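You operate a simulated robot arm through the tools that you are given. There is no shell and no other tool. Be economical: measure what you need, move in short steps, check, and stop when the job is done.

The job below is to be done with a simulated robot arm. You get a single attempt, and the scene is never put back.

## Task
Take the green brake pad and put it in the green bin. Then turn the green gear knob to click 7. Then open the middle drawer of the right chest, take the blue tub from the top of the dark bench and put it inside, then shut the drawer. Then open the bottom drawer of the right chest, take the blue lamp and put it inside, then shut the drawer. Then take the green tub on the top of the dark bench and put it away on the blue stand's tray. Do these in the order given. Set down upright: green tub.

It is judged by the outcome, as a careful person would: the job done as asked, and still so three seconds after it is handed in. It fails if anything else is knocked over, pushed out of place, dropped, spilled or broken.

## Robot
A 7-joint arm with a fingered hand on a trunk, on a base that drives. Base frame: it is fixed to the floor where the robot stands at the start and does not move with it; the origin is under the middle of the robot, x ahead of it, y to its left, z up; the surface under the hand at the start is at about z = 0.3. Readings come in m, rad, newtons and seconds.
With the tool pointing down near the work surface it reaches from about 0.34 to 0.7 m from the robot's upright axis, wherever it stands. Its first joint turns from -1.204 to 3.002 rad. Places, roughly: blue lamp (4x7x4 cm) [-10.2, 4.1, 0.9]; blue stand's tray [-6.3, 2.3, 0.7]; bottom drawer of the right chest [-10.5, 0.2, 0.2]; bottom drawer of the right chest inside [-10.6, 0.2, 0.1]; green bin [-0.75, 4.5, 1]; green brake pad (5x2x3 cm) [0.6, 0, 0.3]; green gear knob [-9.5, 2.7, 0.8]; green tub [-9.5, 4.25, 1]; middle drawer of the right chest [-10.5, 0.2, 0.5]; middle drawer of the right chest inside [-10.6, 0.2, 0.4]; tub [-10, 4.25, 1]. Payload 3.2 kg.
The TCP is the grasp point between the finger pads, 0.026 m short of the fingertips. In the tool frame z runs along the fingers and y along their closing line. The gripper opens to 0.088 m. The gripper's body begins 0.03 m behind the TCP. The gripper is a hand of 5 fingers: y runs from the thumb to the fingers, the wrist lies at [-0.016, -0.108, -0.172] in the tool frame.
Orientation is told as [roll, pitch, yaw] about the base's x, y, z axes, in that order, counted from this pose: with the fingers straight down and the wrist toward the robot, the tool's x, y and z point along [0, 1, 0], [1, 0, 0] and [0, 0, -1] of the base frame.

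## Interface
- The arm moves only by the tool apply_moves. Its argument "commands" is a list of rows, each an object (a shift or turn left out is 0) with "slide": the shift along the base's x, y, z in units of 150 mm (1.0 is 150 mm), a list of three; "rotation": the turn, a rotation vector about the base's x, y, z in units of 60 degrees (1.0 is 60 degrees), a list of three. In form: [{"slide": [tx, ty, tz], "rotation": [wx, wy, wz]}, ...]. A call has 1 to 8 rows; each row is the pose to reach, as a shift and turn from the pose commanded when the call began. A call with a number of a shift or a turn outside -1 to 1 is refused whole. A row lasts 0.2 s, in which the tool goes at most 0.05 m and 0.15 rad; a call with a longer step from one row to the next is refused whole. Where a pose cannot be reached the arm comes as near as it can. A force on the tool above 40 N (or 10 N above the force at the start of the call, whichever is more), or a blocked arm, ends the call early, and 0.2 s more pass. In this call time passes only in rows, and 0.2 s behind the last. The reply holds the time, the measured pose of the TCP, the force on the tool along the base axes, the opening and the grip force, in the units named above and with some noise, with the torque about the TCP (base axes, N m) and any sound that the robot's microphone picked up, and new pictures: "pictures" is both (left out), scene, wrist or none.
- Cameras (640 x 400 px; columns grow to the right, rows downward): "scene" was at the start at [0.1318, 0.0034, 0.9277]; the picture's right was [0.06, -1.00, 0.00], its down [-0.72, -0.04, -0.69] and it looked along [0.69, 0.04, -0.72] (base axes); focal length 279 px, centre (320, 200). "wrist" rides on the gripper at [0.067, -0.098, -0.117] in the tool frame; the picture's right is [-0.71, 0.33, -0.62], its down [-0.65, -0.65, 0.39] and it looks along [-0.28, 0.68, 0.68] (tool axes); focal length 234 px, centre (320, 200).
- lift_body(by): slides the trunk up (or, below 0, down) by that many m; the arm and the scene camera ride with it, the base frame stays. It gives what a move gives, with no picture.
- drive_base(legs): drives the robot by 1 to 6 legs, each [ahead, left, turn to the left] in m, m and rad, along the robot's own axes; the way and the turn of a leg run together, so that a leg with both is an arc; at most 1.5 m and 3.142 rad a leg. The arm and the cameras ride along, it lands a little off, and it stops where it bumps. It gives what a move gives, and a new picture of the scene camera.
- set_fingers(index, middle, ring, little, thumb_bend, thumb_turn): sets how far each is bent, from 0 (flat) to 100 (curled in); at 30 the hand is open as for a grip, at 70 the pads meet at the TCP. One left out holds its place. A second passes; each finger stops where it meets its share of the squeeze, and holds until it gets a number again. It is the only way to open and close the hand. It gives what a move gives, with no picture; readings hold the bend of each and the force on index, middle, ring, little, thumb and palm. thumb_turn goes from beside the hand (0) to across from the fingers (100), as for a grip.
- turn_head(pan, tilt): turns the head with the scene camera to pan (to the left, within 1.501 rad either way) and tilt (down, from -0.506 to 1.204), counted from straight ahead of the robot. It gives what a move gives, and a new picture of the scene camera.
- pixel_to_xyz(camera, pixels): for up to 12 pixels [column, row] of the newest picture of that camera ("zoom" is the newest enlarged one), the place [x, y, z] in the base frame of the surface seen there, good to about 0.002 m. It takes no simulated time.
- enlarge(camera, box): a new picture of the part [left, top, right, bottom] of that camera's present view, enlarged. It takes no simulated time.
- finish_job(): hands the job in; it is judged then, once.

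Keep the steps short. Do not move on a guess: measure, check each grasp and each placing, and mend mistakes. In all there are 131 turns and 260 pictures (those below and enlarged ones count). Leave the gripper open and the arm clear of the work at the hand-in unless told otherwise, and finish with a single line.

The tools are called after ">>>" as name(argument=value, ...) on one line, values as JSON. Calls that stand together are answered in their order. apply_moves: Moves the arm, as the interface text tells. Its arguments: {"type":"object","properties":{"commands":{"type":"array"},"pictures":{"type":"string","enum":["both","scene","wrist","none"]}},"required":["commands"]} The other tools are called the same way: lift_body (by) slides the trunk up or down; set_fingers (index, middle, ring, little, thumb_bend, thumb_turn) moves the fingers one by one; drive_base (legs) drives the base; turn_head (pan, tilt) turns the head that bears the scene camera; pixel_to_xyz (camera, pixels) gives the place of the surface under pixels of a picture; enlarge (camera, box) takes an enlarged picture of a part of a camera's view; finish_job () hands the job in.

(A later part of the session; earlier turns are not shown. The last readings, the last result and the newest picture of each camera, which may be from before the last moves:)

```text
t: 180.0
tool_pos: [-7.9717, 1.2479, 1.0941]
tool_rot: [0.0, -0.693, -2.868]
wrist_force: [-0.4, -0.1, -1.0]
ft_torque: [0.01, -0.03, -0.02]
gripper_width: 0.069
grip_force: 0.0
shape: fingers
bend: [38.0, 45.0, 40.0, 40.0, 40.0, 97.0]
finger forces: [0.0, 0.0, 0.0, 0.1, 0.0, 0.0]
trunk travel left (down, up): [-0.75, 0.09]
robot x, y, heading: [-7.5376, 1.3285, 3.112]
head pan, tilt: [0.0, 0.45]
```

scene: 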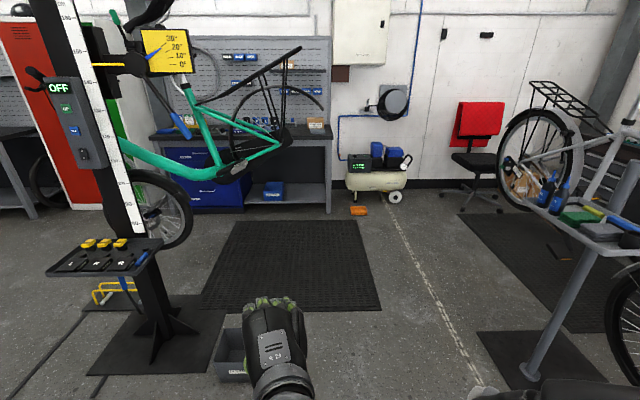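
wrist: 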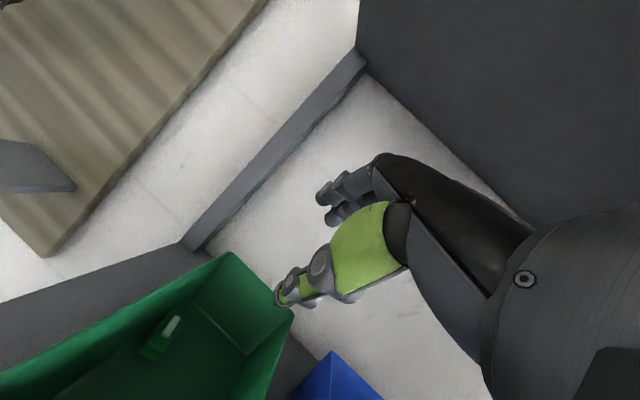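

>>> pixel_to_xyz(camera="scene", pixels=[[232, 380], [215, 320], [150, 260], [550, 245], [500, 185], [590, 220], [500, 350], [360, 212], [395, 195], [545, 180], [640, 250], [375, 300]])

>>> enlarge(camera="scene", box=[480, 70, 640, 270])

```text
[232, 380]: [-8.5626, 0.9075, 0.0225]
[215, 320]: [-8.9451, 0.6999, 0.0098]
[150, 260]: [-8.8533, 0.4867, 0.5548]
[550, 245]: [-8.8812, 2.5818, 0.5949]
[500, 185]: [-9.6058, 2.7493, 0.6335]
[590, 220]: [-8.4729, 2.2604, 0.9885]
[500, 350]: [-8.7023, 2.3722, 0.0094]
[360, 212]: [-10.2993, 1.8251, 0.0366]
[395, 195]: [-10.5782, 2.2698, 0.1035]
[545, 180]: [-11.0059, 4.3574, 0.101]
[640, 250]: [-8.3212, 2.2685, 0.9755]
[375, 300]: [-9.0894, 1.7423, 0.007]
```

```text
2.00 times, centred on (560, 170) of scene
```

zoom: 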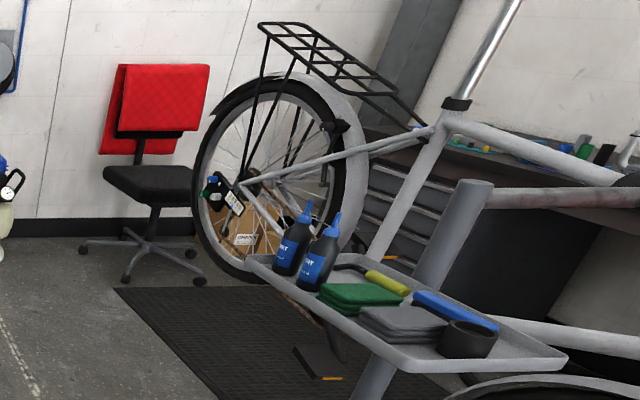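

The black box on the hub shows a blue and a green knob (zoom 215,190). I drive alongside it to x≈−9.5 and turn right to face +y.

>>> drive_base(legs=[[0.6, -0.18, 0.0], [1.33, 0, 0], [0, 0, -1.54]])

>>> turn_head(pan=0.0, tilt=0.5)

>>> enlarge(camera="scene", box=[260, 100, 420, 260])

```text
t: 193.4
tool_pos: [-9.5291, 2.0044, 1.0939]
tool_rot: [0.0, -0.693, 1.861]
wrist_force: [-0.2, -0.9, 0.5]
ft_torque: [0.02, -0.01, 0.0]
gripper_width: 0.0691
grip_force: 0.1
shape: fingers
bend: [38.0, 45.0, 40.0, 40.0, 40.0, 97.0]
finger forces: [0.0, 0.0, 0.1, 0.0, 0.1, 0.1]
trunk travel left (down, up): [-0.75, 0.09]
robot x, y, heading: [-9.4448, 1.5723, 1.566]
head pan, tilt: [0.0, 0.45]
```

scene: 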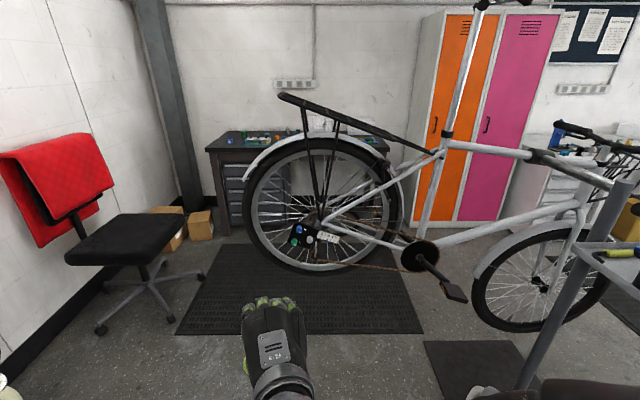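

```text
t: 194.0
tool_pos: [-9.5298, 2.0039, 1.0932]
tool_rot: [-0.001, -0.694, 1.86]
wrist_force: [1.0, 1.0, 0.1]
ft_torque: [0.01, 0.01, -0.04]
gripper_width: 0.0686
grip_force: 0.0
shape: fingers
bend: [38.0, 45.0, 40.0, 40.0, 40.0, 97.0]
finger forces: [0.0, 0.0, 0.0, 0.1, 0.0, 0.1]
trunk travel left (down, up): [-0.75, 0.09]
robot x, y, heading: [-9.44, 1.576, 1.565]
head pan, tilt: [0.0, 0.499]
```

scene: 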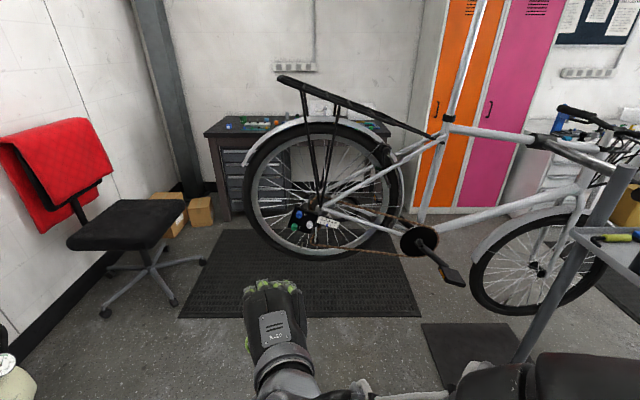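

```text
2.50 times, centred on (340, 180) of scene
```

zoom: 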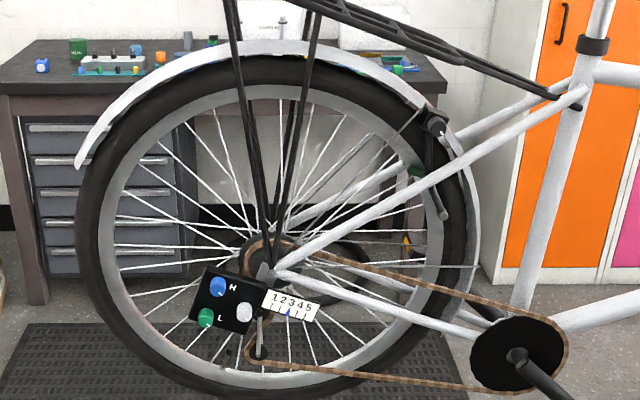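

The derailleur box has a blue H, a green L and a white knob. I get closer and take enlarged pictures.

>>> drive_base(legs=[[0.36, 0, 0]])

>>> turn_head(pan=0.1, tilt=0.75)

>>> enlarge(camera="scene", box=[280, 130, 400, 230])

```text
t: 196.3
tool_pos: [-9.5226, 2.3637, 1.0932]
tool_rot: [0.001, -0.692, 1.853]
wrist_force: [-0.2, 0.3, 0.5]
ft_torque: [-0.01, 0.02, 0.01]
gripper_width: 0.069
grip_force: 0.0
shape: fingers
bend: [38.0, 45.0, 40.0, 40.0, 40.0, 97.0]
finger forces: [0.0, 0.1, 0.0, 0.0, 0.0, 0.0]
trunk travel left (down, up): [-0.75, 0.09]
robot x, y, heading: [-9.4373, 1.9327, 1.558]
head pan, tilt: [0.0, 0.499]
```

scene: 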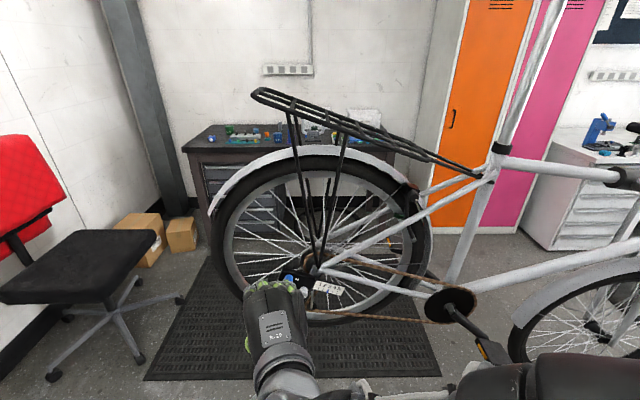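

```text
t: 197.1
tool_pos: [-9.5221, 2.3652, 1.0937]
tool_rot: [0.002, -0.692, 1.853]
wrist_force: [-1.3, -0.1, 0.5]
ft_torque: [-0.01, 0.02, -0.02]
gripper_width: 0.0688
grip_force: 0.0
shape: fingers
bend: [38.0, 45.0, 40.0, 40.0, 40.0, 97.0]
finger forces: [0.0, 0.0, 0.1, 0.0, 0.1, 0.0]
trunk travel left (down, up): [-0.75, 0.09]
robot x, y, heading: [-9.4399, 1.937, 1.557]
head pan, tilt: [0.099, 0.75]
```

scene: 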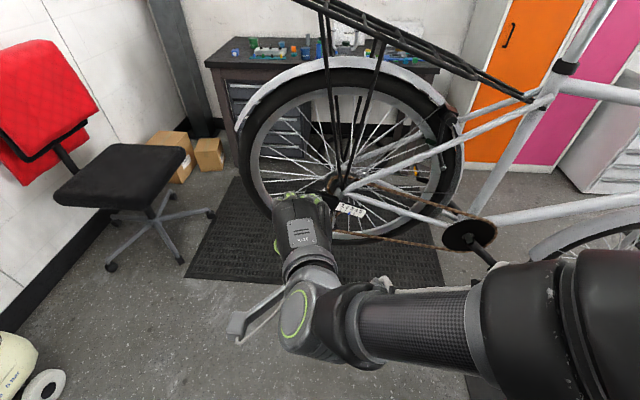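

```text
4.00 times, centred on (340, 180) of scene
```

zoom: 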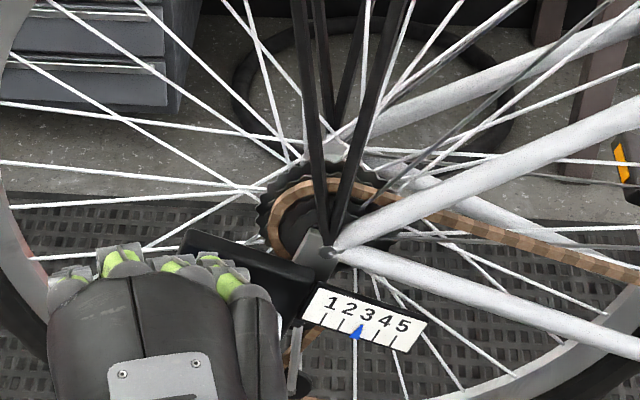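

The hand hides it. I shift the hand left/back and lower the trunk 0.25 so that both cameras face the box.

>>> apply_moves(commands=[{"slide": [-0.3, 0, 0]}, {"slide": [-0.6, 0, 0]}, {"slide": [-0.9, 0, 0]}], pictures="none")

>>> lift_body(by=-0.25)

>>> turn_head(pan=0.1, tilt=0.6)

>>> enlarge(camera="wrist", box=[0, 0, 640, 400])

```text
t: 197.9
tool_pos: [-9.6626, 2.3657, 1.0918]
tool_rot: [-0.002, -0.691, 1.854]
wrist_force: [0.1, 0.8, 0.5]
ft_torque: [0.01, 0.0, 0.01]
gripper_width: 0.0688
grip_force: 0.1
shape: fingers
bend: [38.0, 45.0, 40.0, 40.0, 40.0, 97.0]
finger forces: [0.0, 0.0, 0.0, 0.0, 0.1, 0.0]
trunk travel left (down, up): [-0.75, 0.09]
robot x, y, heading: [-9.4395, 1.9344, 1.561]
head pan, tilt: [0.099, 0.75]
```

```text
t: 200.5
tool_pos: [-9.6594, 2.3651, 0.8435]
tool_rot: [0.001, -0.692, 1.852]
wrist_force: [0.4, 0.1, 0.6]
ft_torque: [-0.02, -0.03, 0.0]
gripper_width: 0.0687
grip_force: 0.0
shape: fingers
bend: [38.0, 45.0, 40.0, 40.0, 40.0, 97.0]
finger forces: [0.0, 0.0, 0.1, 0.0, 0.0, 0.1]
trunk travel left (down, up): [-0.5, 0.34]
robot x, y, heading: [-9.4386, 1.9286, 1.555]
head pan, tilt: [0.099, 0.75]
```

```text
t: 201.2
tool_pos: [-9.6599, 2.3636, 0.8442]
tool_rot: [-0.001, -0.693, 1.854]
wrist_force: [0.4, 0.5, 0.2]
ft_torque: [0.04, 0.02, 0.0]
gripper_width: 0.0688
grip_force: 0.0
shape: fingers
bend: [38.0, 45.0, 40.0, 40.0, 40.0, 97.0]
finger forces: [0.0, 0.0, 0.0, 0.1, 0.0, 0.0]
trunk travel left (down, up): [-0.5, 0.34]
robot x, y, heading: [-9.4384, 1.9311, 1.556]
head pan, tilt: [0.099, 0.6]
```

scene: 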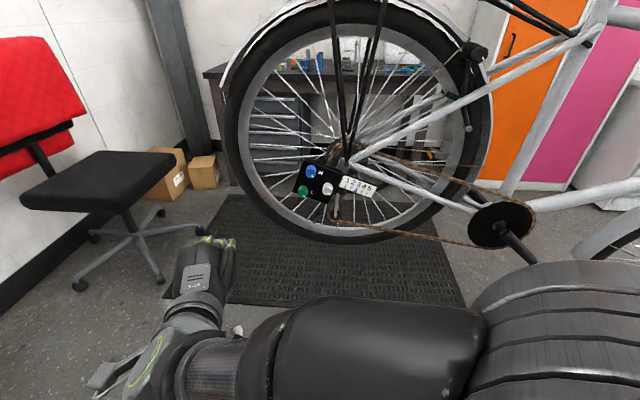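

```text
1.00 times, centred on (320, 200) of wrist (not enlarged: the box is as wide or as high as the picture)
```

zoom: 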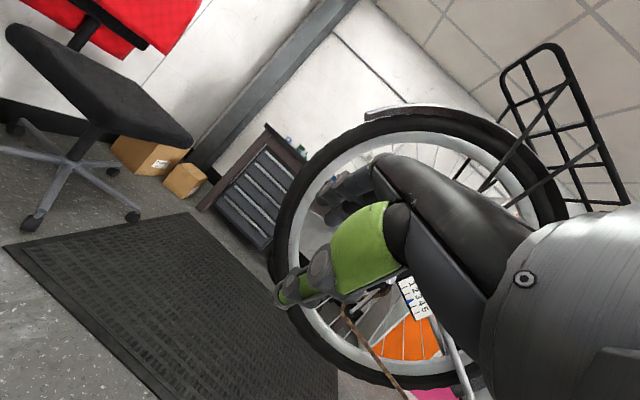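

>>> enlarge(camera="scene", box=[284, 152, 380, 212])

>>> pixel_to_xyz(camera="scene", pixels=[[302, 192], [311, 172], [327, 188], [296, 190], [320, 173], [315, 188], [357, 190]])

```text
6.67 times, centred on (332, 182) of scene
```

zoom: 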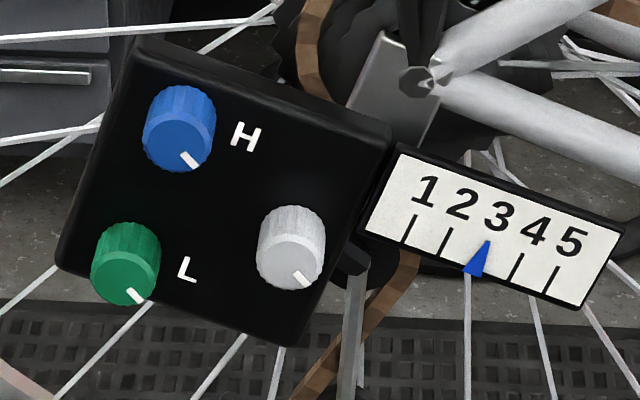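

```text
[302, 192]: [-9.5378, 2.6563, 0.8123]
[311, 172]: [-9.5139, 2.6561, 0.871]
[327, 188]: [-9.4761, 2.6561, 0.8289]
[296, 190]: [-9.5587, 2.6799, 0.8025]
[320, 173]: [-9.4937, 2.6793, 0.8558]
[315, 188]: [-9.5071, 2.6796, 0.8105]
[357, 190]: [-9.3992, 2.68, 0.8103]
```

Green L knob: centre (−9.538, face y 2.656, z 0.812), plate y 2.68, diameter ≈2.7 cm, mark toward lower right. I orient the fingers straight forward (+y): undo the yaw, tilt up, curl the other fingers.

>>> apply_moves(commands=[{"rotation": [0, 0, -0.135]}, {"rotation": [0, 0, -0.27]}], pictures="none")

>>> apply_moves(commands=[{"rotation": [0.14, 0, 0]}, {"rotation": [0.28, 0, 0]}, {"rotation": [0.42, 0, 0]}, {"rotation": [0.56, 0, 0]}, {"rotation": [0.7, 0, 0]}, {"rotation": [0.84, 0, 0]}])

>>> set_fingers(index=48, middle=100, ring=100, little=100, thumb_bend=48)

```text
t: 201.8
tool_pos: [-9.6558, 2.371, 0.8635]
tool_rot: [0.053, -0.703, 1.521]
wrist_force: [1.1, -1.1, -0.6]
ft_torque: [-0.02, 0.0, -0.01]
gripper_width: 0.0694
grip_force: 0.0
shape: fingers
bend: [38.0, 45.0, 40.0, 40.0, 40.0, 97.0]
finger forces: [0.1, 0.1, 0.0, 0.1, 0.1, 0.0]
trunk travel left (down, up): [-0.5, 0.34]
robot x, y, heading: [-9.4422, 1.9336, 1.555]
head pan, tilt: [0.099, 0.6]
```

```text
t: 203.2
tool_pos: [-9.6681, 2.3714, 0.8437]
tool_rot: [-0.039, -1.529, 1.633]
wrist_force: [1.0, -0.4, -0.4]
ft_torque: [-0.03, -0.01, 0.01]
gripper_width: 0.0691
grip_force: 0.1
shape: fingers
bend: [38.0, 45.0, 40.0, 40.0, 40.0, 97.0]
finger forces: [0.0, 0.1, 0.0, 0.0, 0.1, 0.0]
out of reach, approached as far as the arm can: row 5, 6
trunk travel left (down, up): [-0.5, 0.34]
robot x, y, heading: [-9.4354, 1.9339, 1.561]
head pan, tilt: [0.099, 0.6]
```

scene: 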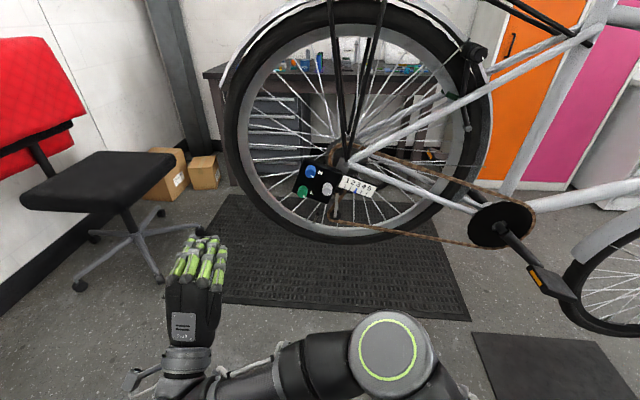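
wrist: 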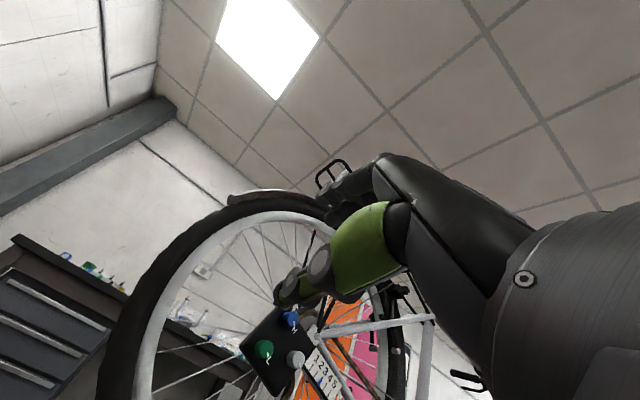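

```text
t: 204.2
tool_pos: [-9.6689, 2.37, 0.844]
tool_rot: [-0.023, -1.531, 1.618]
wrist_force: [0.4, -0.3, -0.1]
ft_torque: [-0.01, 0.0, -0.03]
gripper_width: 0.0506
grip_force: 0.1
shape: fingers
bend: [48.0, 100.0, 100.0, 100.0, 48.0, 97.0]
finger forces: [0.1, 0.0, 0.1, 0.1, 0.1, 0.0]
trunk travel left (down, up): [-0.5, 0.34]
robot x, y, heading: [-9.4359, 1.9359, 1.555]
head pan, tilt: [0.099, 0.6]
```

Orientation is nearly straight forward. Drive 0.1 m ahead, then align with the knob at y≈2.6.

>>> drive_base(legs=[[0.1, 0, 0]])

>>> apply_moves(commands=[{"slide": [0.25, 0.1, -0.05]}, {"slide": [0.5, 0.25, -0.1]}, {"slide": [0.75, 0.4, -0.15]}, {"slide": [0.87, 0.6, -0.21]}])

>>> enlarge(camera="scene", box=[264, 152, 384, 252])

```text
t: 205.3
tool_pos: [-9.6656, 2.4749, 0.8436]
tool_rot: [-0.021, -1.529, 1.611]
wrist_force: [0.1, -0.5, -0.1]
ft_torque: [0.0, -0.01, -0.01]
gripper_width: 0.0505
grip_force: 0.0
shape: fingers
bend: [48.0, 100.0, 100.0, 100.0, 48.0, 97.0]
finger forces: [0.0, 0.0, 0.0, 0.0, 0.0, 0.0]
trunk travel left (down, up): [-0.5, 0.34]
robot x, y, heading: [-9.4392, 2.0323, 1.551]
head pan, tilt: [0.099, 0.6]
```

scene: 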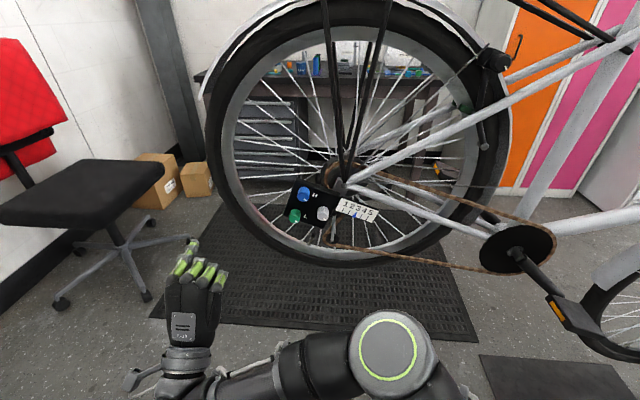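

```text
t: 206.3
tool_pos: [-9.5335, 2.5652, 0.8143]
tool_rot: [0.011, -1.528, 1.581]
wrist_force: [0.9, 0.4, -0.4]
ft_torque: [0.0, 0.02, -0.01]
gripper_width: 0.0503
grip_force: 0.1
shape: fingers
bend: [48.0, 100.0, 100.0, 100.0, 48.0, 97.0]
finger forces: [0.0, 0.0, 0.0, 0.0, 0.0, 0.0]
trunk travel left (down, up): [-0.5, 0.34]
robot x, y, heading: [-9.4385, 2.041, 1.553]
head pan, tilt: [0.099, 0.6]
```

scene: 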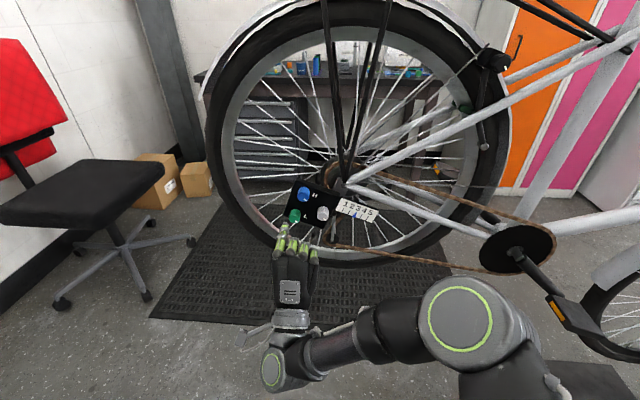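
wrist: 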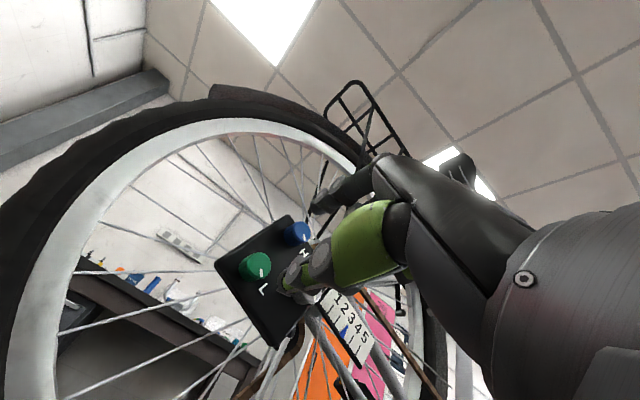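

```text
4.00 times, centred on (324, 202) of scene
```

zoom: 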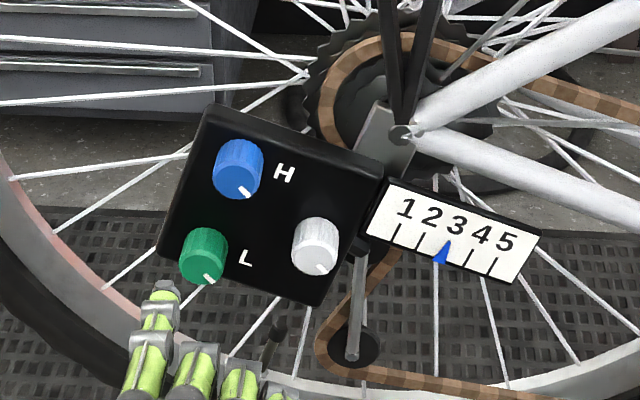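

>>> pixel_to_xyz(camera="zoom", pixels=[[200, 268], [205, 245], [183, 260], [226, 262], [160, 300], [188, 280]])

>>> apply_moves(commands=[{"slide": [-0.03, 0.15, -0.01], "rotation": [0.04, 0, 0]}, {"slide": [-0.03, 0.3, -0.01], "rotation": [0.04, 0, 0]}], pictures="wrist")

>>> enlarge(camera="wrist", box=[200, 160, 440, 340])

>>> enlarge(camera="scene", box=[264, 152, 384, 252])

```text
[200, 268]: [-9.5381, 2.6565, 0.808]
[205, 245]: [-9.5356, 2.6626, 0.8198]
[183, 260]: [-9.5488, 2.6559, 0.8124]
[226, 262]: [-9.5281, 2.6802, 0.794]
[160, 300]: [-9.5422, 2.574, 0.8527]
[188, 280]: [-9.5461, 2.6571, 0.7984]
```

```text
t: 206.9
tool_pos: [-9.5396, 2.61, 0.8135]
tool_rot: [-2.207, -1.569, -2.487]
wrist_force: [0.3, 0.1, 0.2]
ft_torque: [0.0, 0.02, 0.06]
gripper_width: 0.0506
grip_force: 0.1
shape: fingers
bend: [48.0, 100.0, 100.0, 100.0, 48.0, 97.0]
finger forces: [0.1, 0.0, 0.0, 0.1, 0.1, 0.0]
trunk travel left (down, up): [-0.5, 0.34]
robot x, y, heading: [-9.4364, 2.0351, 1.55]
head pan, tilt: [0.099, 0.6]
```

wrist: 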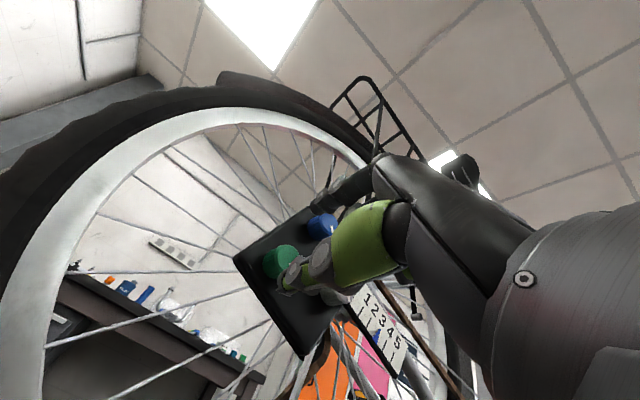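

```text
2.22 times, centred on (320, 250) of wrist
```

zoom: 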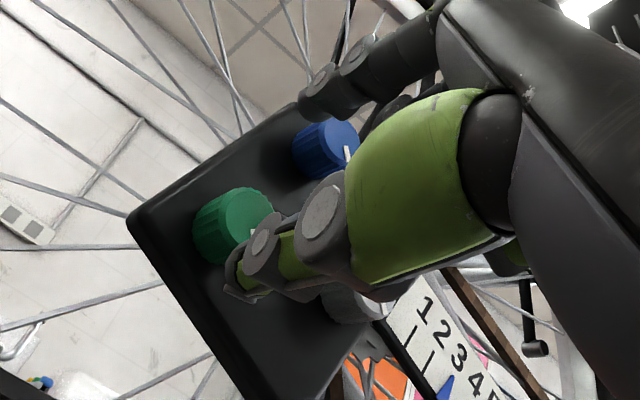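

```text
4.00 times, centred on (324, 202) of scene
```

zoom: 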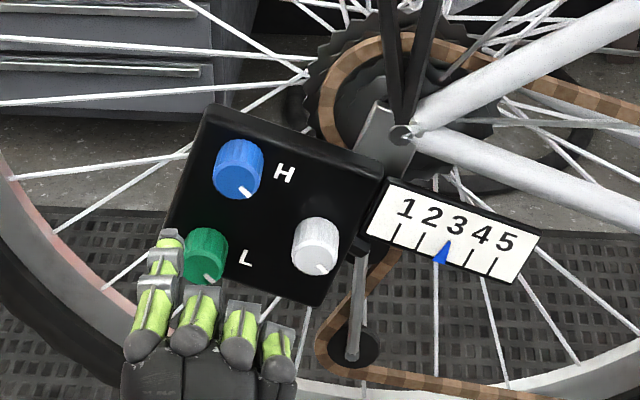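

Index tip lies ~9 mm left of TCP. I shift right 6 mm and advance to y≈2.648.

>>> apply_moves(commands=[{"slide": [0.045, 0.05, -0.02]}, {"slide": [0.045, 0.25, -0.02]}], pictures="none")

>>> enlarge(camera="wrist", box=[200, 160, 440, 340])

>>> enlarge(camera="scene", box=[264, 152, 384, 252])

```text
t: 207.6
tool_pos: [-9.534, 2.6476, 0.8102]
tool_rot: [-1.916, -1.569, -2.775]
wrist_force: [0.3, 0.4, 0.2]
ft_torque: [0.01, 0.0, 0.03]
gripper_width: 0.0506
grip_force: 0.1
shape: fingers
bend: [48.0, 100.0, 100.0, 100.0, 48.0, 97.0]
finger forces: [0.1, 0.0, 0.0, 0.1, 0.0, 0.1]
trunk travel left (down, up): [-0.5, 0.34]
robot x, y, heading: [-9.4343, 2.0369, 1.548]
head pan, tilt: [0.099, 0.6]
```

```text
2.22 times, centred on (320, 250) of wrist
```

zoom: 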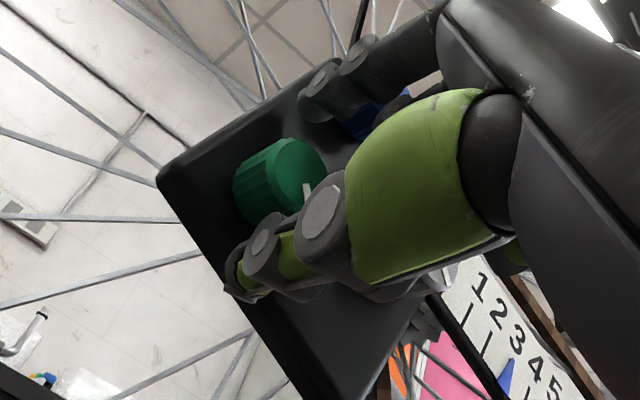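

```text
4.00 times, centred on (324, 202) of scene
```

zoom: 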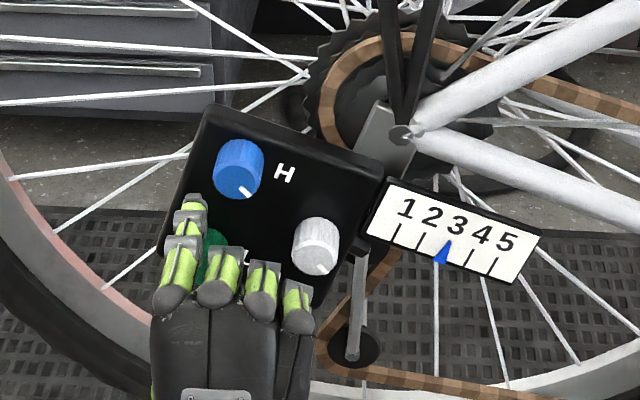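

>>> apply_moves(commands=[{"slide": [0.035, 0.01, 0]}], pictures="none")

>>> set_fingers(index=72, thumb_bend=72)

>>> enlarge(camera="wrist", box=[200, 160, 440, 340])

>>> enlarge(camera="scene", box=[264, 152, 384, 252])

```text
t: 207.9
tool_pos: [-9.5275, 2.648, 0.8094]
tool_rot: [-2.414, -1.569, -2.277]
wrist_force: [0.0, -0.8, -0.2]
ft_torque: [-0.03, -0.01, 0.0]
gripper_width: 0.0506
grip_force: 0.0
shape: fingers
bend: [48.0, 100.0, 100.0, 100.0, 48.0, 97.0]
finger forces: [0.0, 0.0, 0.0, 0.0, 0.0, 0.1]
trunk travel left (down, up): [-0.5, 0.34]
robot x, y, heading: [-9.4334, 2.0355, 1.55]
head pan, tilt: [0.099, 0.6]
```

```text
t: 208.9
tool_pos: [-9.5277, 2.6484, 0.8081]
tool_rot: [-1.76, -1.569, -2.931]
wrist_force: [1.5, -0.1, -3.0]
ft_torque: [-0.05, -0.04, 0.0]
gripper_width: 0.0195
grip_force: 8.0
shape: fingers
bend: [63.0, 100.0, 100.0, 100.0, 63.0, 97.0]
finger forces: [6.5, 0.0, 0.1, 0.0, 9.7, 0.0]
trunk travel left (down, up): [-0.5, 0.34]
robot x, y, heading: [-9.4367, 2.0357, 1.555]
head pan, tilt: [0.099, 0.6]
```

```text
2.22 times, centred on (320, 250) of wrist
```

zoom: 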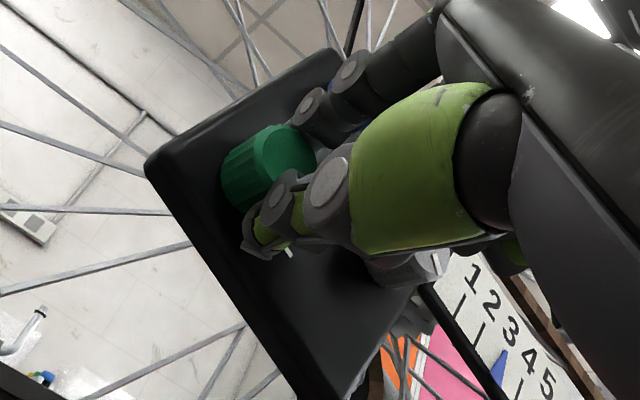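

```text
4.00 times, centred on (324, 202) of scene
```

zoom: 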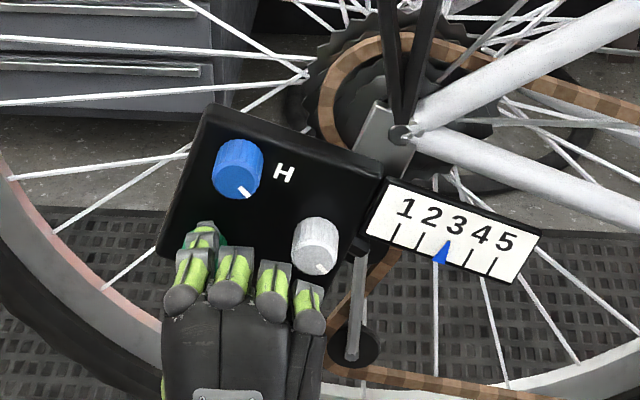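

Width 1.95 cm shows I'm off-centre by ~9 mm to the right. Reopen, shift left 9 mm, close again.

>>> set_fingers(index=48, thumb_bend=48)

>>> apply_moves(commands=[{"slide": [-0.063, 0, 0.01]}], pictures="none")

>>> set_fingers(index=72, thumb_bend=72)

>>> enlarge(camera="wrist", box=[200, 160, 440, 340])

```text
t: 209.9
tool_pos: [-9.5281, 2.6474, 0.8098]
tool_rot: [-2.236, -1.57, -2.454]
wrist_force: [0.5, 0.2, -0.3]
ft_torque: [0.0, 0.0, 0.0]
gripper_width: 0.0495
grip_force: 0.0
shape: fingers
bend: [48.0, 100.0, 100.0, 100.0, 48.0, 97.0]
finger forces: [0.0, 0.1, 0.0, 0.1, 0.1, 0.1]
trunk travel left (down, up): [-0.5, 0.34]
robot x, y, heading: [-9.4381, 2.0381, 1.55]
head pan, tilt: [0.099, 0.6]
```

```text
t: 210.3
tool_pos: [-9.5377, 2.6488, 0.8099]
tool_rot: [-2.149, -1.568, -2.546]
wrist_force: [-0.1, -0.3, 0.2]
ft_torque: [-0.03, 0.0, -0.01]
gripper_width: 0.0493
grip_force: 0.0
shape: fingers
bend: [48.0, 100.0, 100.0, 100.0, 48.0, 97.0]
finger forces: [0.0, 0.0, 0.1, 0.1, 0.0, 0.1]
trunk travel left (down, up): [-0.5, 0.34]
robot x, y, heading: [-9.4359, 2.0421, 1.548]
head pan, tilt: [0.099, 0.6]
```

```text
t: 211.3
tool_pos: [-9.5373, 2.6476, 0.81]
tool_rot: [-1.329, -1.57, 2.92]
wrist_force: [0.5, -1.5, -5.5]
ft_torque: [-0.12, 0.0, -0.04]
gripper_width: 0.0202
grip_force: 8.1
shape: fingers
bend: [63.0, 100.0, 100.0, 100.0, 63.0, 97.0]
finger forces: [5.3, 0.0, 0.0, 0.0, 10.9, 0.1]
trunk travel left (down, up): [-0.5, 0.34]
robot x, y, heading: [-9.4374, 2.0388, 1.552]
head pan, tilt: [0.099, 0.6]
```

```text
2.22 times, centred on (320, 250) of wrist
```

zoom: 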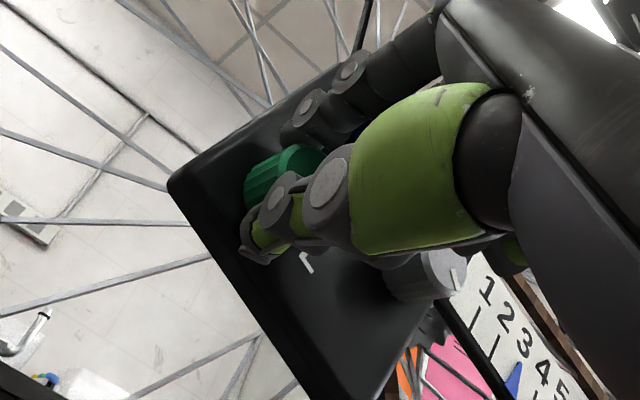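

Centred now. I turn clockwise (as seen from the robot, about +y) by ~33° and listen.

>>> apply_moves(commands=[{"rotation": [0, 0.14, 0]}, {"rotation": [0, 0.28, 0]}, {"rotation": [0, 0.42, 0]}, {"rotation": [0, 0.55, 0]}], pictures="wrist")

>>> enlarge(camera="scene", box=[264, 152, 384, 252])

>>> enlarge(camera="wrist", box=[200, 160, 440, 340])

```text
t: 212.3
tool_pos: [-9.5385, 2.6489, 0.8097]
tool_rot: [1.597, -0.994, -0.004]
wrist_force: [-3.8, 0.1, -4.4]
ft_torque: [-0.06, -0.02, 0.05]
gripper_width: 0.0167
grip_force: 5.6
shape: fingers
bend: [71.0, 100.0, 100.0, 100.0, 63.0, 96.0]
finger forces: [3.4, 0.1, 0.0, 0.0, 8.7, 0.0]
trunk travel left (down, up): [-0.5, 0.34]
robot x, y, heading: [-9.4366, 2.0382, 1.55]
head pan, tilt: [0.099, 0.6]
```

wrist: 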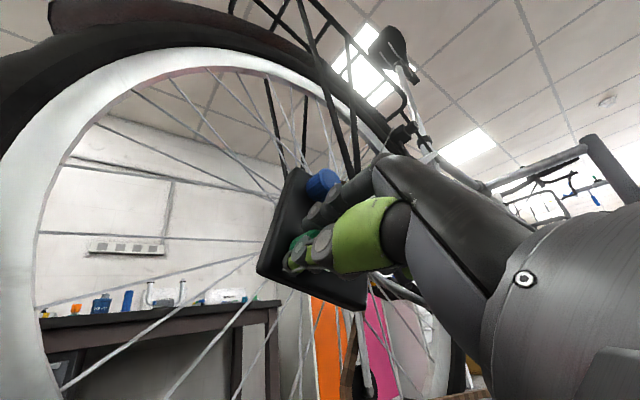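

```text
4.00 times, centred on (324, 202) of scene
```

zoom: 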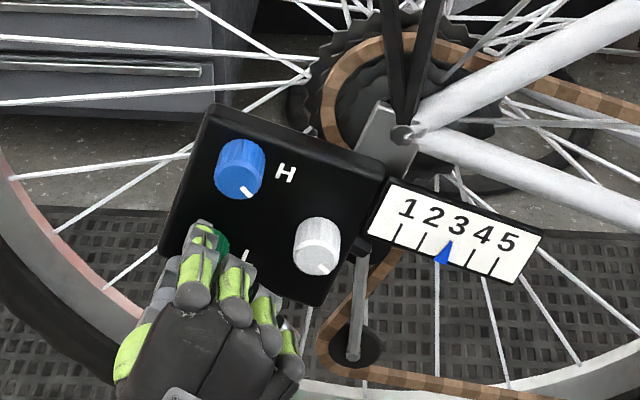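

```text
2.22 times, centred on (320, 250) of wrist
```

zoom: 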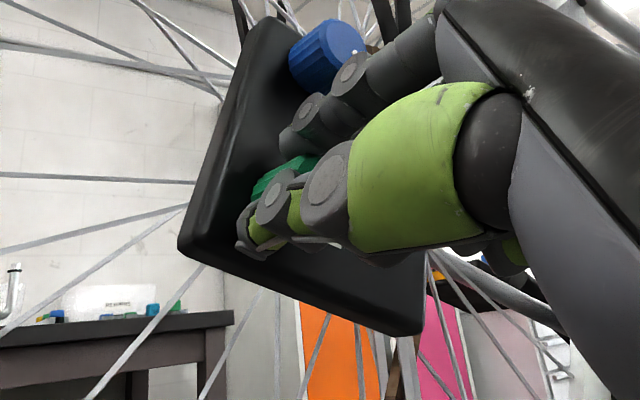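

No click; the index slipped. I open, turn the hand back and look at the knob's mark.

>>> set_fingers(index=46, thumb_bend=46)

>>> apply_moves(commands=[{"slide": [0, -0.1, 0], "rotation": [0, -0.14, 0]}, {"slide": [0, -0.3, -0.1], "rotation": [0, -0.28, 0]}, {"slide": [0, -0.4, -0.2], "rotation": [0, -0.42, 0]}, {"slide": [0, -0.4, -0.35], "rotation": [0, -0.55, 0]}], pictures="none")

>>> enlarge(camera="scene", box=[264, 152, 384, 252])

```text
t: 213.3
tool_pos: [-9.5363, 2.6481, 0.8097]
tool_rot: [1.594, -0.997, -0.002]
wrist_force: [-0.3, -0.4, 0.6]
ft_torque: [-0.01, -0.02, 0.01]
gripper_width: 0.0537
grip_force: 0.1
shape: fingers
bend: [46.0, 100.0, 100.0, 100.0, 46.0, 97.0]
finger forces: [0.0, 0.1, 0.0, 0.1, 0.1, 0.1]
trunk travel left (down, up): [-0.5, 0.34]
robot x, y, heading: [-9.436, 2.0381, 1.552]
head pan, tilt: [0.099, 0.6]
```

```text
t: 214.3
tool_pos: [-9.537, 2.5883, 0.7574]
tool_rot: [-1.941, -1.566, -2.752]
wrist_force: [1.7, -0.6, -1.4]
ft_torque: [0.01, 0.0, -0.01]
gripper_width: 0.0538
grip_force: 0.0
shape: fingers
bend: [46.0, 100.0, 100.0, 100.0, 46.0, 97.0]
finger forces: [0.0, 0.1, 0.0, 0.0, 0.0, 0.1]
trunk travel left (down, up): [-0.5, 0.34]
robot x, y, heading: [-9.4346, 2.0374, 1.553]
head pan, tilt: [0.099, 0.6]
```

```text
4.00 times, centred on (324, 202) of scene
```

zoom: 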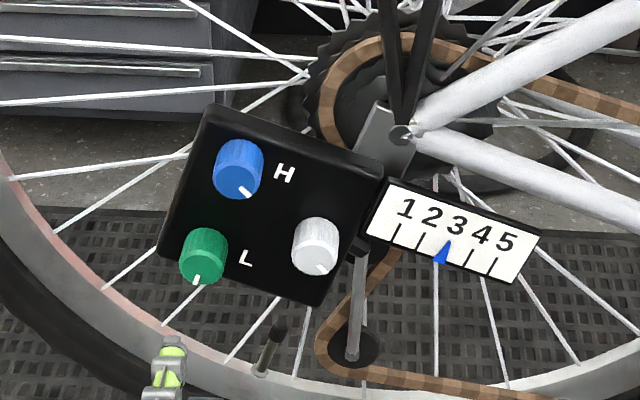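

The mark moved clockwise. I zoom in to gauge the angle (compare with H and the white knob, still at their start).

>>> enlarge(camera="scene", box=[296, 180, 352, 228])

```text
8.33 times, centred on (324, 204) of scene
```

zoom: 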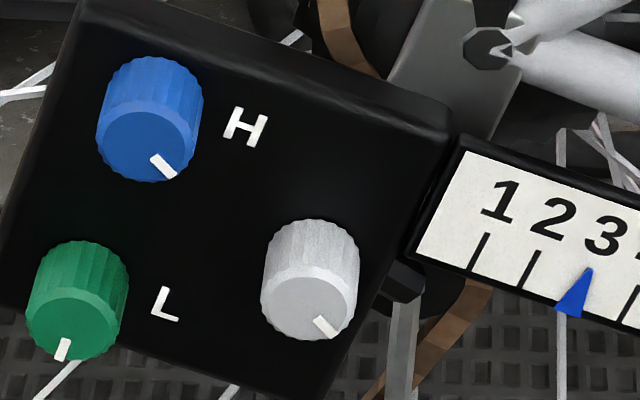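

The green mark has turned clockwise by roughly 45–50°, no sound reported yet. I regrip with the hand pre-turned counter-clockwise 35°.

>>> apply_moves(commands=[{"slide": [0, 0, 0.2], "rotation": [0, -0.14, 0]}, {"slide": [0, 0, 0.35], "rotation": [0, -0.28, 0]}, {"slide": [0, 0, 0.35], "rotation": [0, -0.42, 0]}, {"slide": [0, 0.2, 0.35], "rotation": [0, -0.56, 0]}, {"slide": [0, 0.4, 0.35], "rotation": [0, -0.6, 0]}], pictures="none")

>>> enlarge(camera="wrist", box=[200, 160, 440, 340])

```text
t: 215.6
tool_pos: [-9.5385, 2.6507, 0.809]
tool_rot: [-1.55, -0.938, 3.142]
wrist_force: [-0.3, -0.3, 0.3]
ft_torque: [0.0, -0.02, 0.0]
gripper_width: 0.0538
grip_force: 0.1
shape: fingers
bend: [46.0, 100.0, 100.0, 100.0, 46.0, 97.0]
finger forces: [0.0, 0.0, 0.1, 0.1, 0.0, 0.0]
trunk travel left (down, up): [-0.5, 0.34]
robot x, y, heading: [-9.4346, 2.0401, 1.55]
head pan, tilt: [0.099, 0.6]
```

```text
2.22 times, centred on (320, 250) of wrist
```

zoom: 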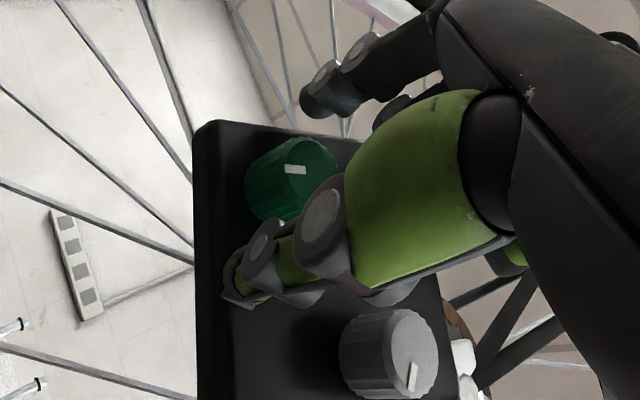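

Reach is fine. Close and turn clockwise in small steps, listening.

>>> set_fingers(index=74, thumb_bend=74)

>>> apply_moves(commands=[{"rotation": [0, 0.07, 0]}, {"rotation": [0, 0.14, 0]}, {"rotation": [0, 0.21, 0]}], pictures="none")

>>> apply_moves(commands=[{"rotation": [0, 0.07, 0]}, {"rotation": [0, 0.14, 0]}, {"rotation": [0, 0.21, 0]}], pictures="none")

>>> enlarge(camera="wrist", box=[200, 160, 440, 340])

```text
t: 216.6
tool_pos: [-9.5361, 2.6484, 0.8085]
tool_rot: [-1.551, -0.941, 3.14]
wrist_force: [3.0, 0.6, -2.4]
ft_torque: [-0.02, -0.04, -0.05]
gripper_width: 0.0206
grip_force: 9.5
shape: fingers
bend: [61.0, 100.0, 100.0, 100.0, 63.0, 97.0]
finger forces: [7.6, 0.1, 0.1, 0.1, 11.3, 0.0]
trunk travel left (down, up): [-0.5, 0.34]
robot x, y, heading: [-9.4384, 2.0367, 1.555]
head pan, tilt: [0.099, 0.6]
```

```text
t: 217.3
tool_pos: [-9.5371, 2.6489, 0.8089]
tool_rot: [-1.549, -1.163, -3.141]
wrist_force: [4.3, 0.0, -5.1]
ft_torque: [-0.08, -0.06, -0.08]
gripper_width: 0.0206
grip_force: 9.6
shape: fingers
bend: [62.0, 100.0, 100.0, 100.0, 63.0, 98.0]
finger forces: [6.0, 0.1, 0.0, 0.0, 12.4, 0.0]
trunk travel left (down, up): [-0.5, 0.34]
robot x, y, heading: [-9.4389, 2.0342, 1.55]
head pan, tilt: [0.099, 0.6]
```

```text
t: 218.2
tool_pos: [-9.5371, 2.6477, 0.809]
tool_rot: [-1.547, -1.381, 3.137]
wrist_force: [4.6, 0.5, -5.7]
ft_torque: [-0.12, -0.01, -0.09]
gripper_width: 0.0206
grip_force: 9.7
shape: fingers
bend: [62.0, 100.0, 100.0, 100.0, 63.0, 97.0]
finger forces: [5.4, 0.0, 0.0, 0.1, 13.5, 0.0]
trunk travel left (down, up): [-0.5, 0.34]
robot x, y, heading: [-9.4369, 2.0353, 1.549]
head pan, tilt: [0.099, 0.6]
```

```text
2.22 times, centred on (320, 250) of wrist
```

zoom: 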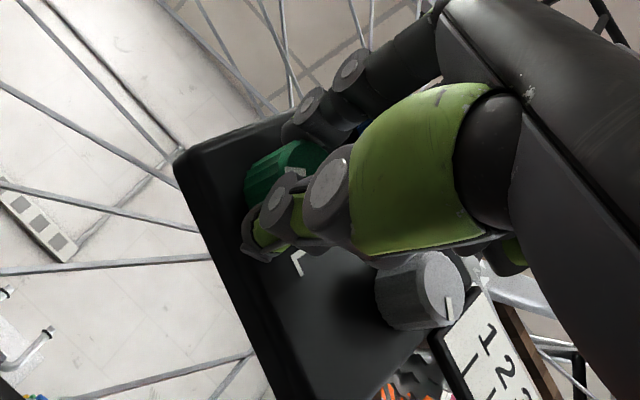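

>>> apply_moves(commands=[{"rotation": [0, 0.1, 0]}, {"rotation": [0, 0.2, 0]}, {"rotation": [0, 0.3, 0]}, {"rotation": [0, 0.4, 0]}, {"rotation": [0, 0.5, 0]}, {"rotation": [0, 0.6, 0]}], pictures="wrist")

>>> enlarge(camera="scene", box=[264, 152, 384, 252])

```text
t: 219.6
tool_pos: [-9.5381, 2.6485, 0.8087]
tool_rot: [1.586, -1.131, 0.003]
wrist_force: [1.5, -0.2, -10.0]
ft_torque: [-0.14, -0.15, -0.05]
gripper_width: 0.0202
grip_force: 10.0
shape: fingers
bend: [63.0, 100.0, 100.0, 100.0, 62.0, 99.0]
finger forces: [5.3, 0.1, 0.1, 0.0, 13.9, 0.0]
trunk travel left (down, up): [-0.5, 0.34]
robot x, y, heading: [-9.4349, 2.0365, 1.553]
head pan, tilt: [0.099, 0.6]
```

wrist: 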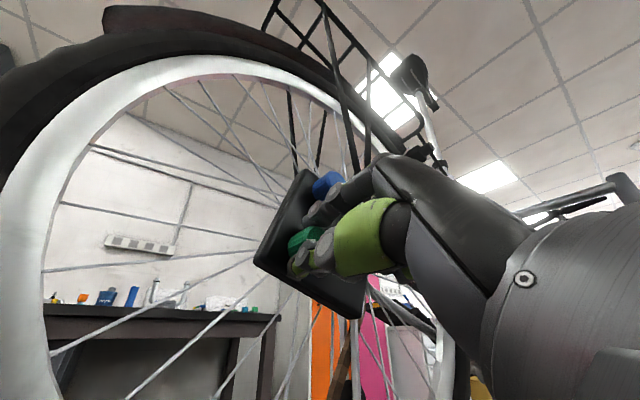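

```text
4.00 times, centred on (324, 202) of scene
```

zoom: 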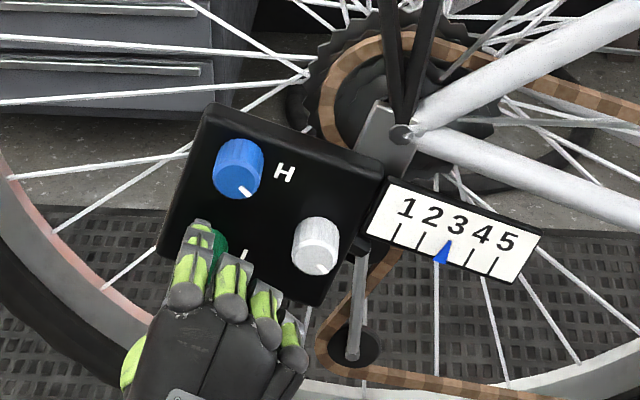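

>>> set_fingers(index=46, thumb_bend=46)

>>> apply_moves(commands=[{"slide": [0, -0.1, 0], "rotation": [0, -0.1, 0]}, {"slide": [0, -0.3, -0.1], "rotation": [0, -0.2, 0]}, {"slide": [0, -0.4, -0.2], "rotation": [0, -0.3, 0]}, {"slide": [0, -0.4, -0.35], "rotation": [0, -0.4, 0]}], pictures="none")

>>> enlarge(camera="scene", box=[296, 180, 352, 228])

```text
t: 220.6
tool_pos: [-9.5382, 2.6477, 0.8091]
tool_rot: [1.593, -1.132, -0.005]
wrist_force: [-0.2, -0.2, -1.2]
ft_torque: [0.01, 0.01, 0.01]
gripper_width: 0.0537
grip_force: 0.1
shape: fingers
bend: [46.0, 100.0, 100.0, 100.0, 46.0, 97.0]
finger forces: [0.0, 0.1, 0.0, 0.1, 0.0, 0.0]
trunk travel left (down, up): [-0.5, 0.34]
robot x, y, heading: [-9.4369, 2.036, 1.552]
head pan, tilt: [0.099, 0.6]
```

```text
t: 221.6
tool_pos: [-9.5364, 2.5874, 0.7546]
tool_rot: [1.687, -1.553, -0.098]
wrist_force: [-0.4, -0.6, 0.0]
ft_torque: [-0.01, 0.01, -0.01]
gripper_width: 0.054
grip_force: 0.1
shape: fingers
bend: [46.0, 100.0, 100.0, 100.0, 46.0, 97.0]
finger forces: [0.0, 0.1, 0.1, 0.1, 0.0, 0.0]
trunk travel left (down, up): [-0.5, 0.34]
robot x, y, heading: [-9.433, 2.0371, 1.547]
head pan, tilt: [0.099, 0.6]
```

```text
8.33 times, centred on (324, 204) of scene
```

zoom: 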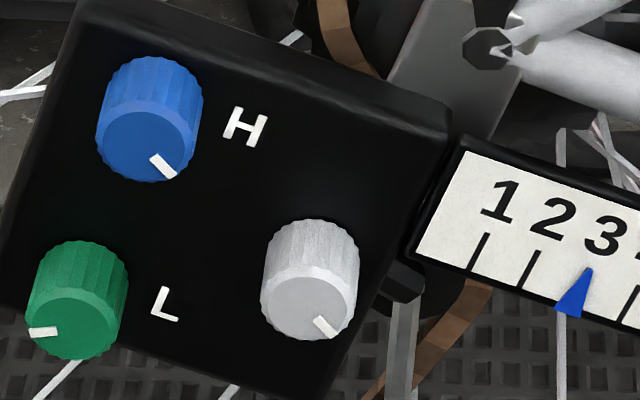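

No click reported yet; the mark now points left (turned ~100° in all). I look closely for any tick marks around the knob.

>>> enlarge(camera="scene", box=[292, 196, 316, 214])

>>> enlarge(camera="wrist", box=[160, 160, 340, 330])

```text
16.00 times, centred on (304, 205) of scene
```

zoom: 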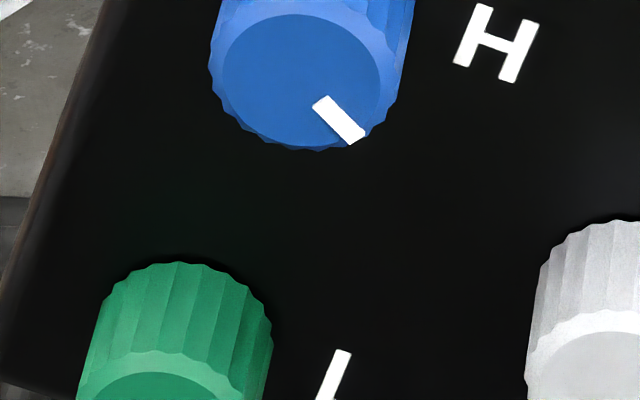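

```text
2.35 times, centred on (250, 245) of wrist
```

zoom: 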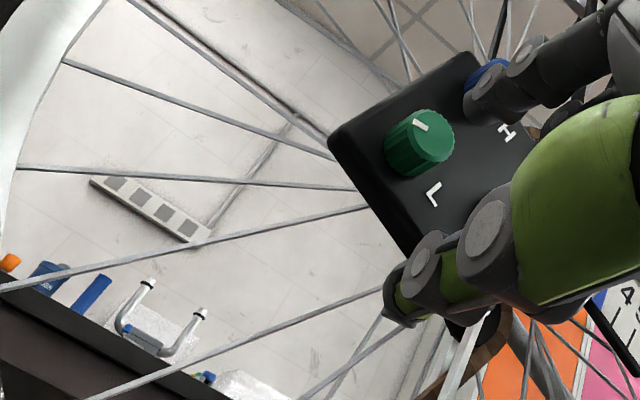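

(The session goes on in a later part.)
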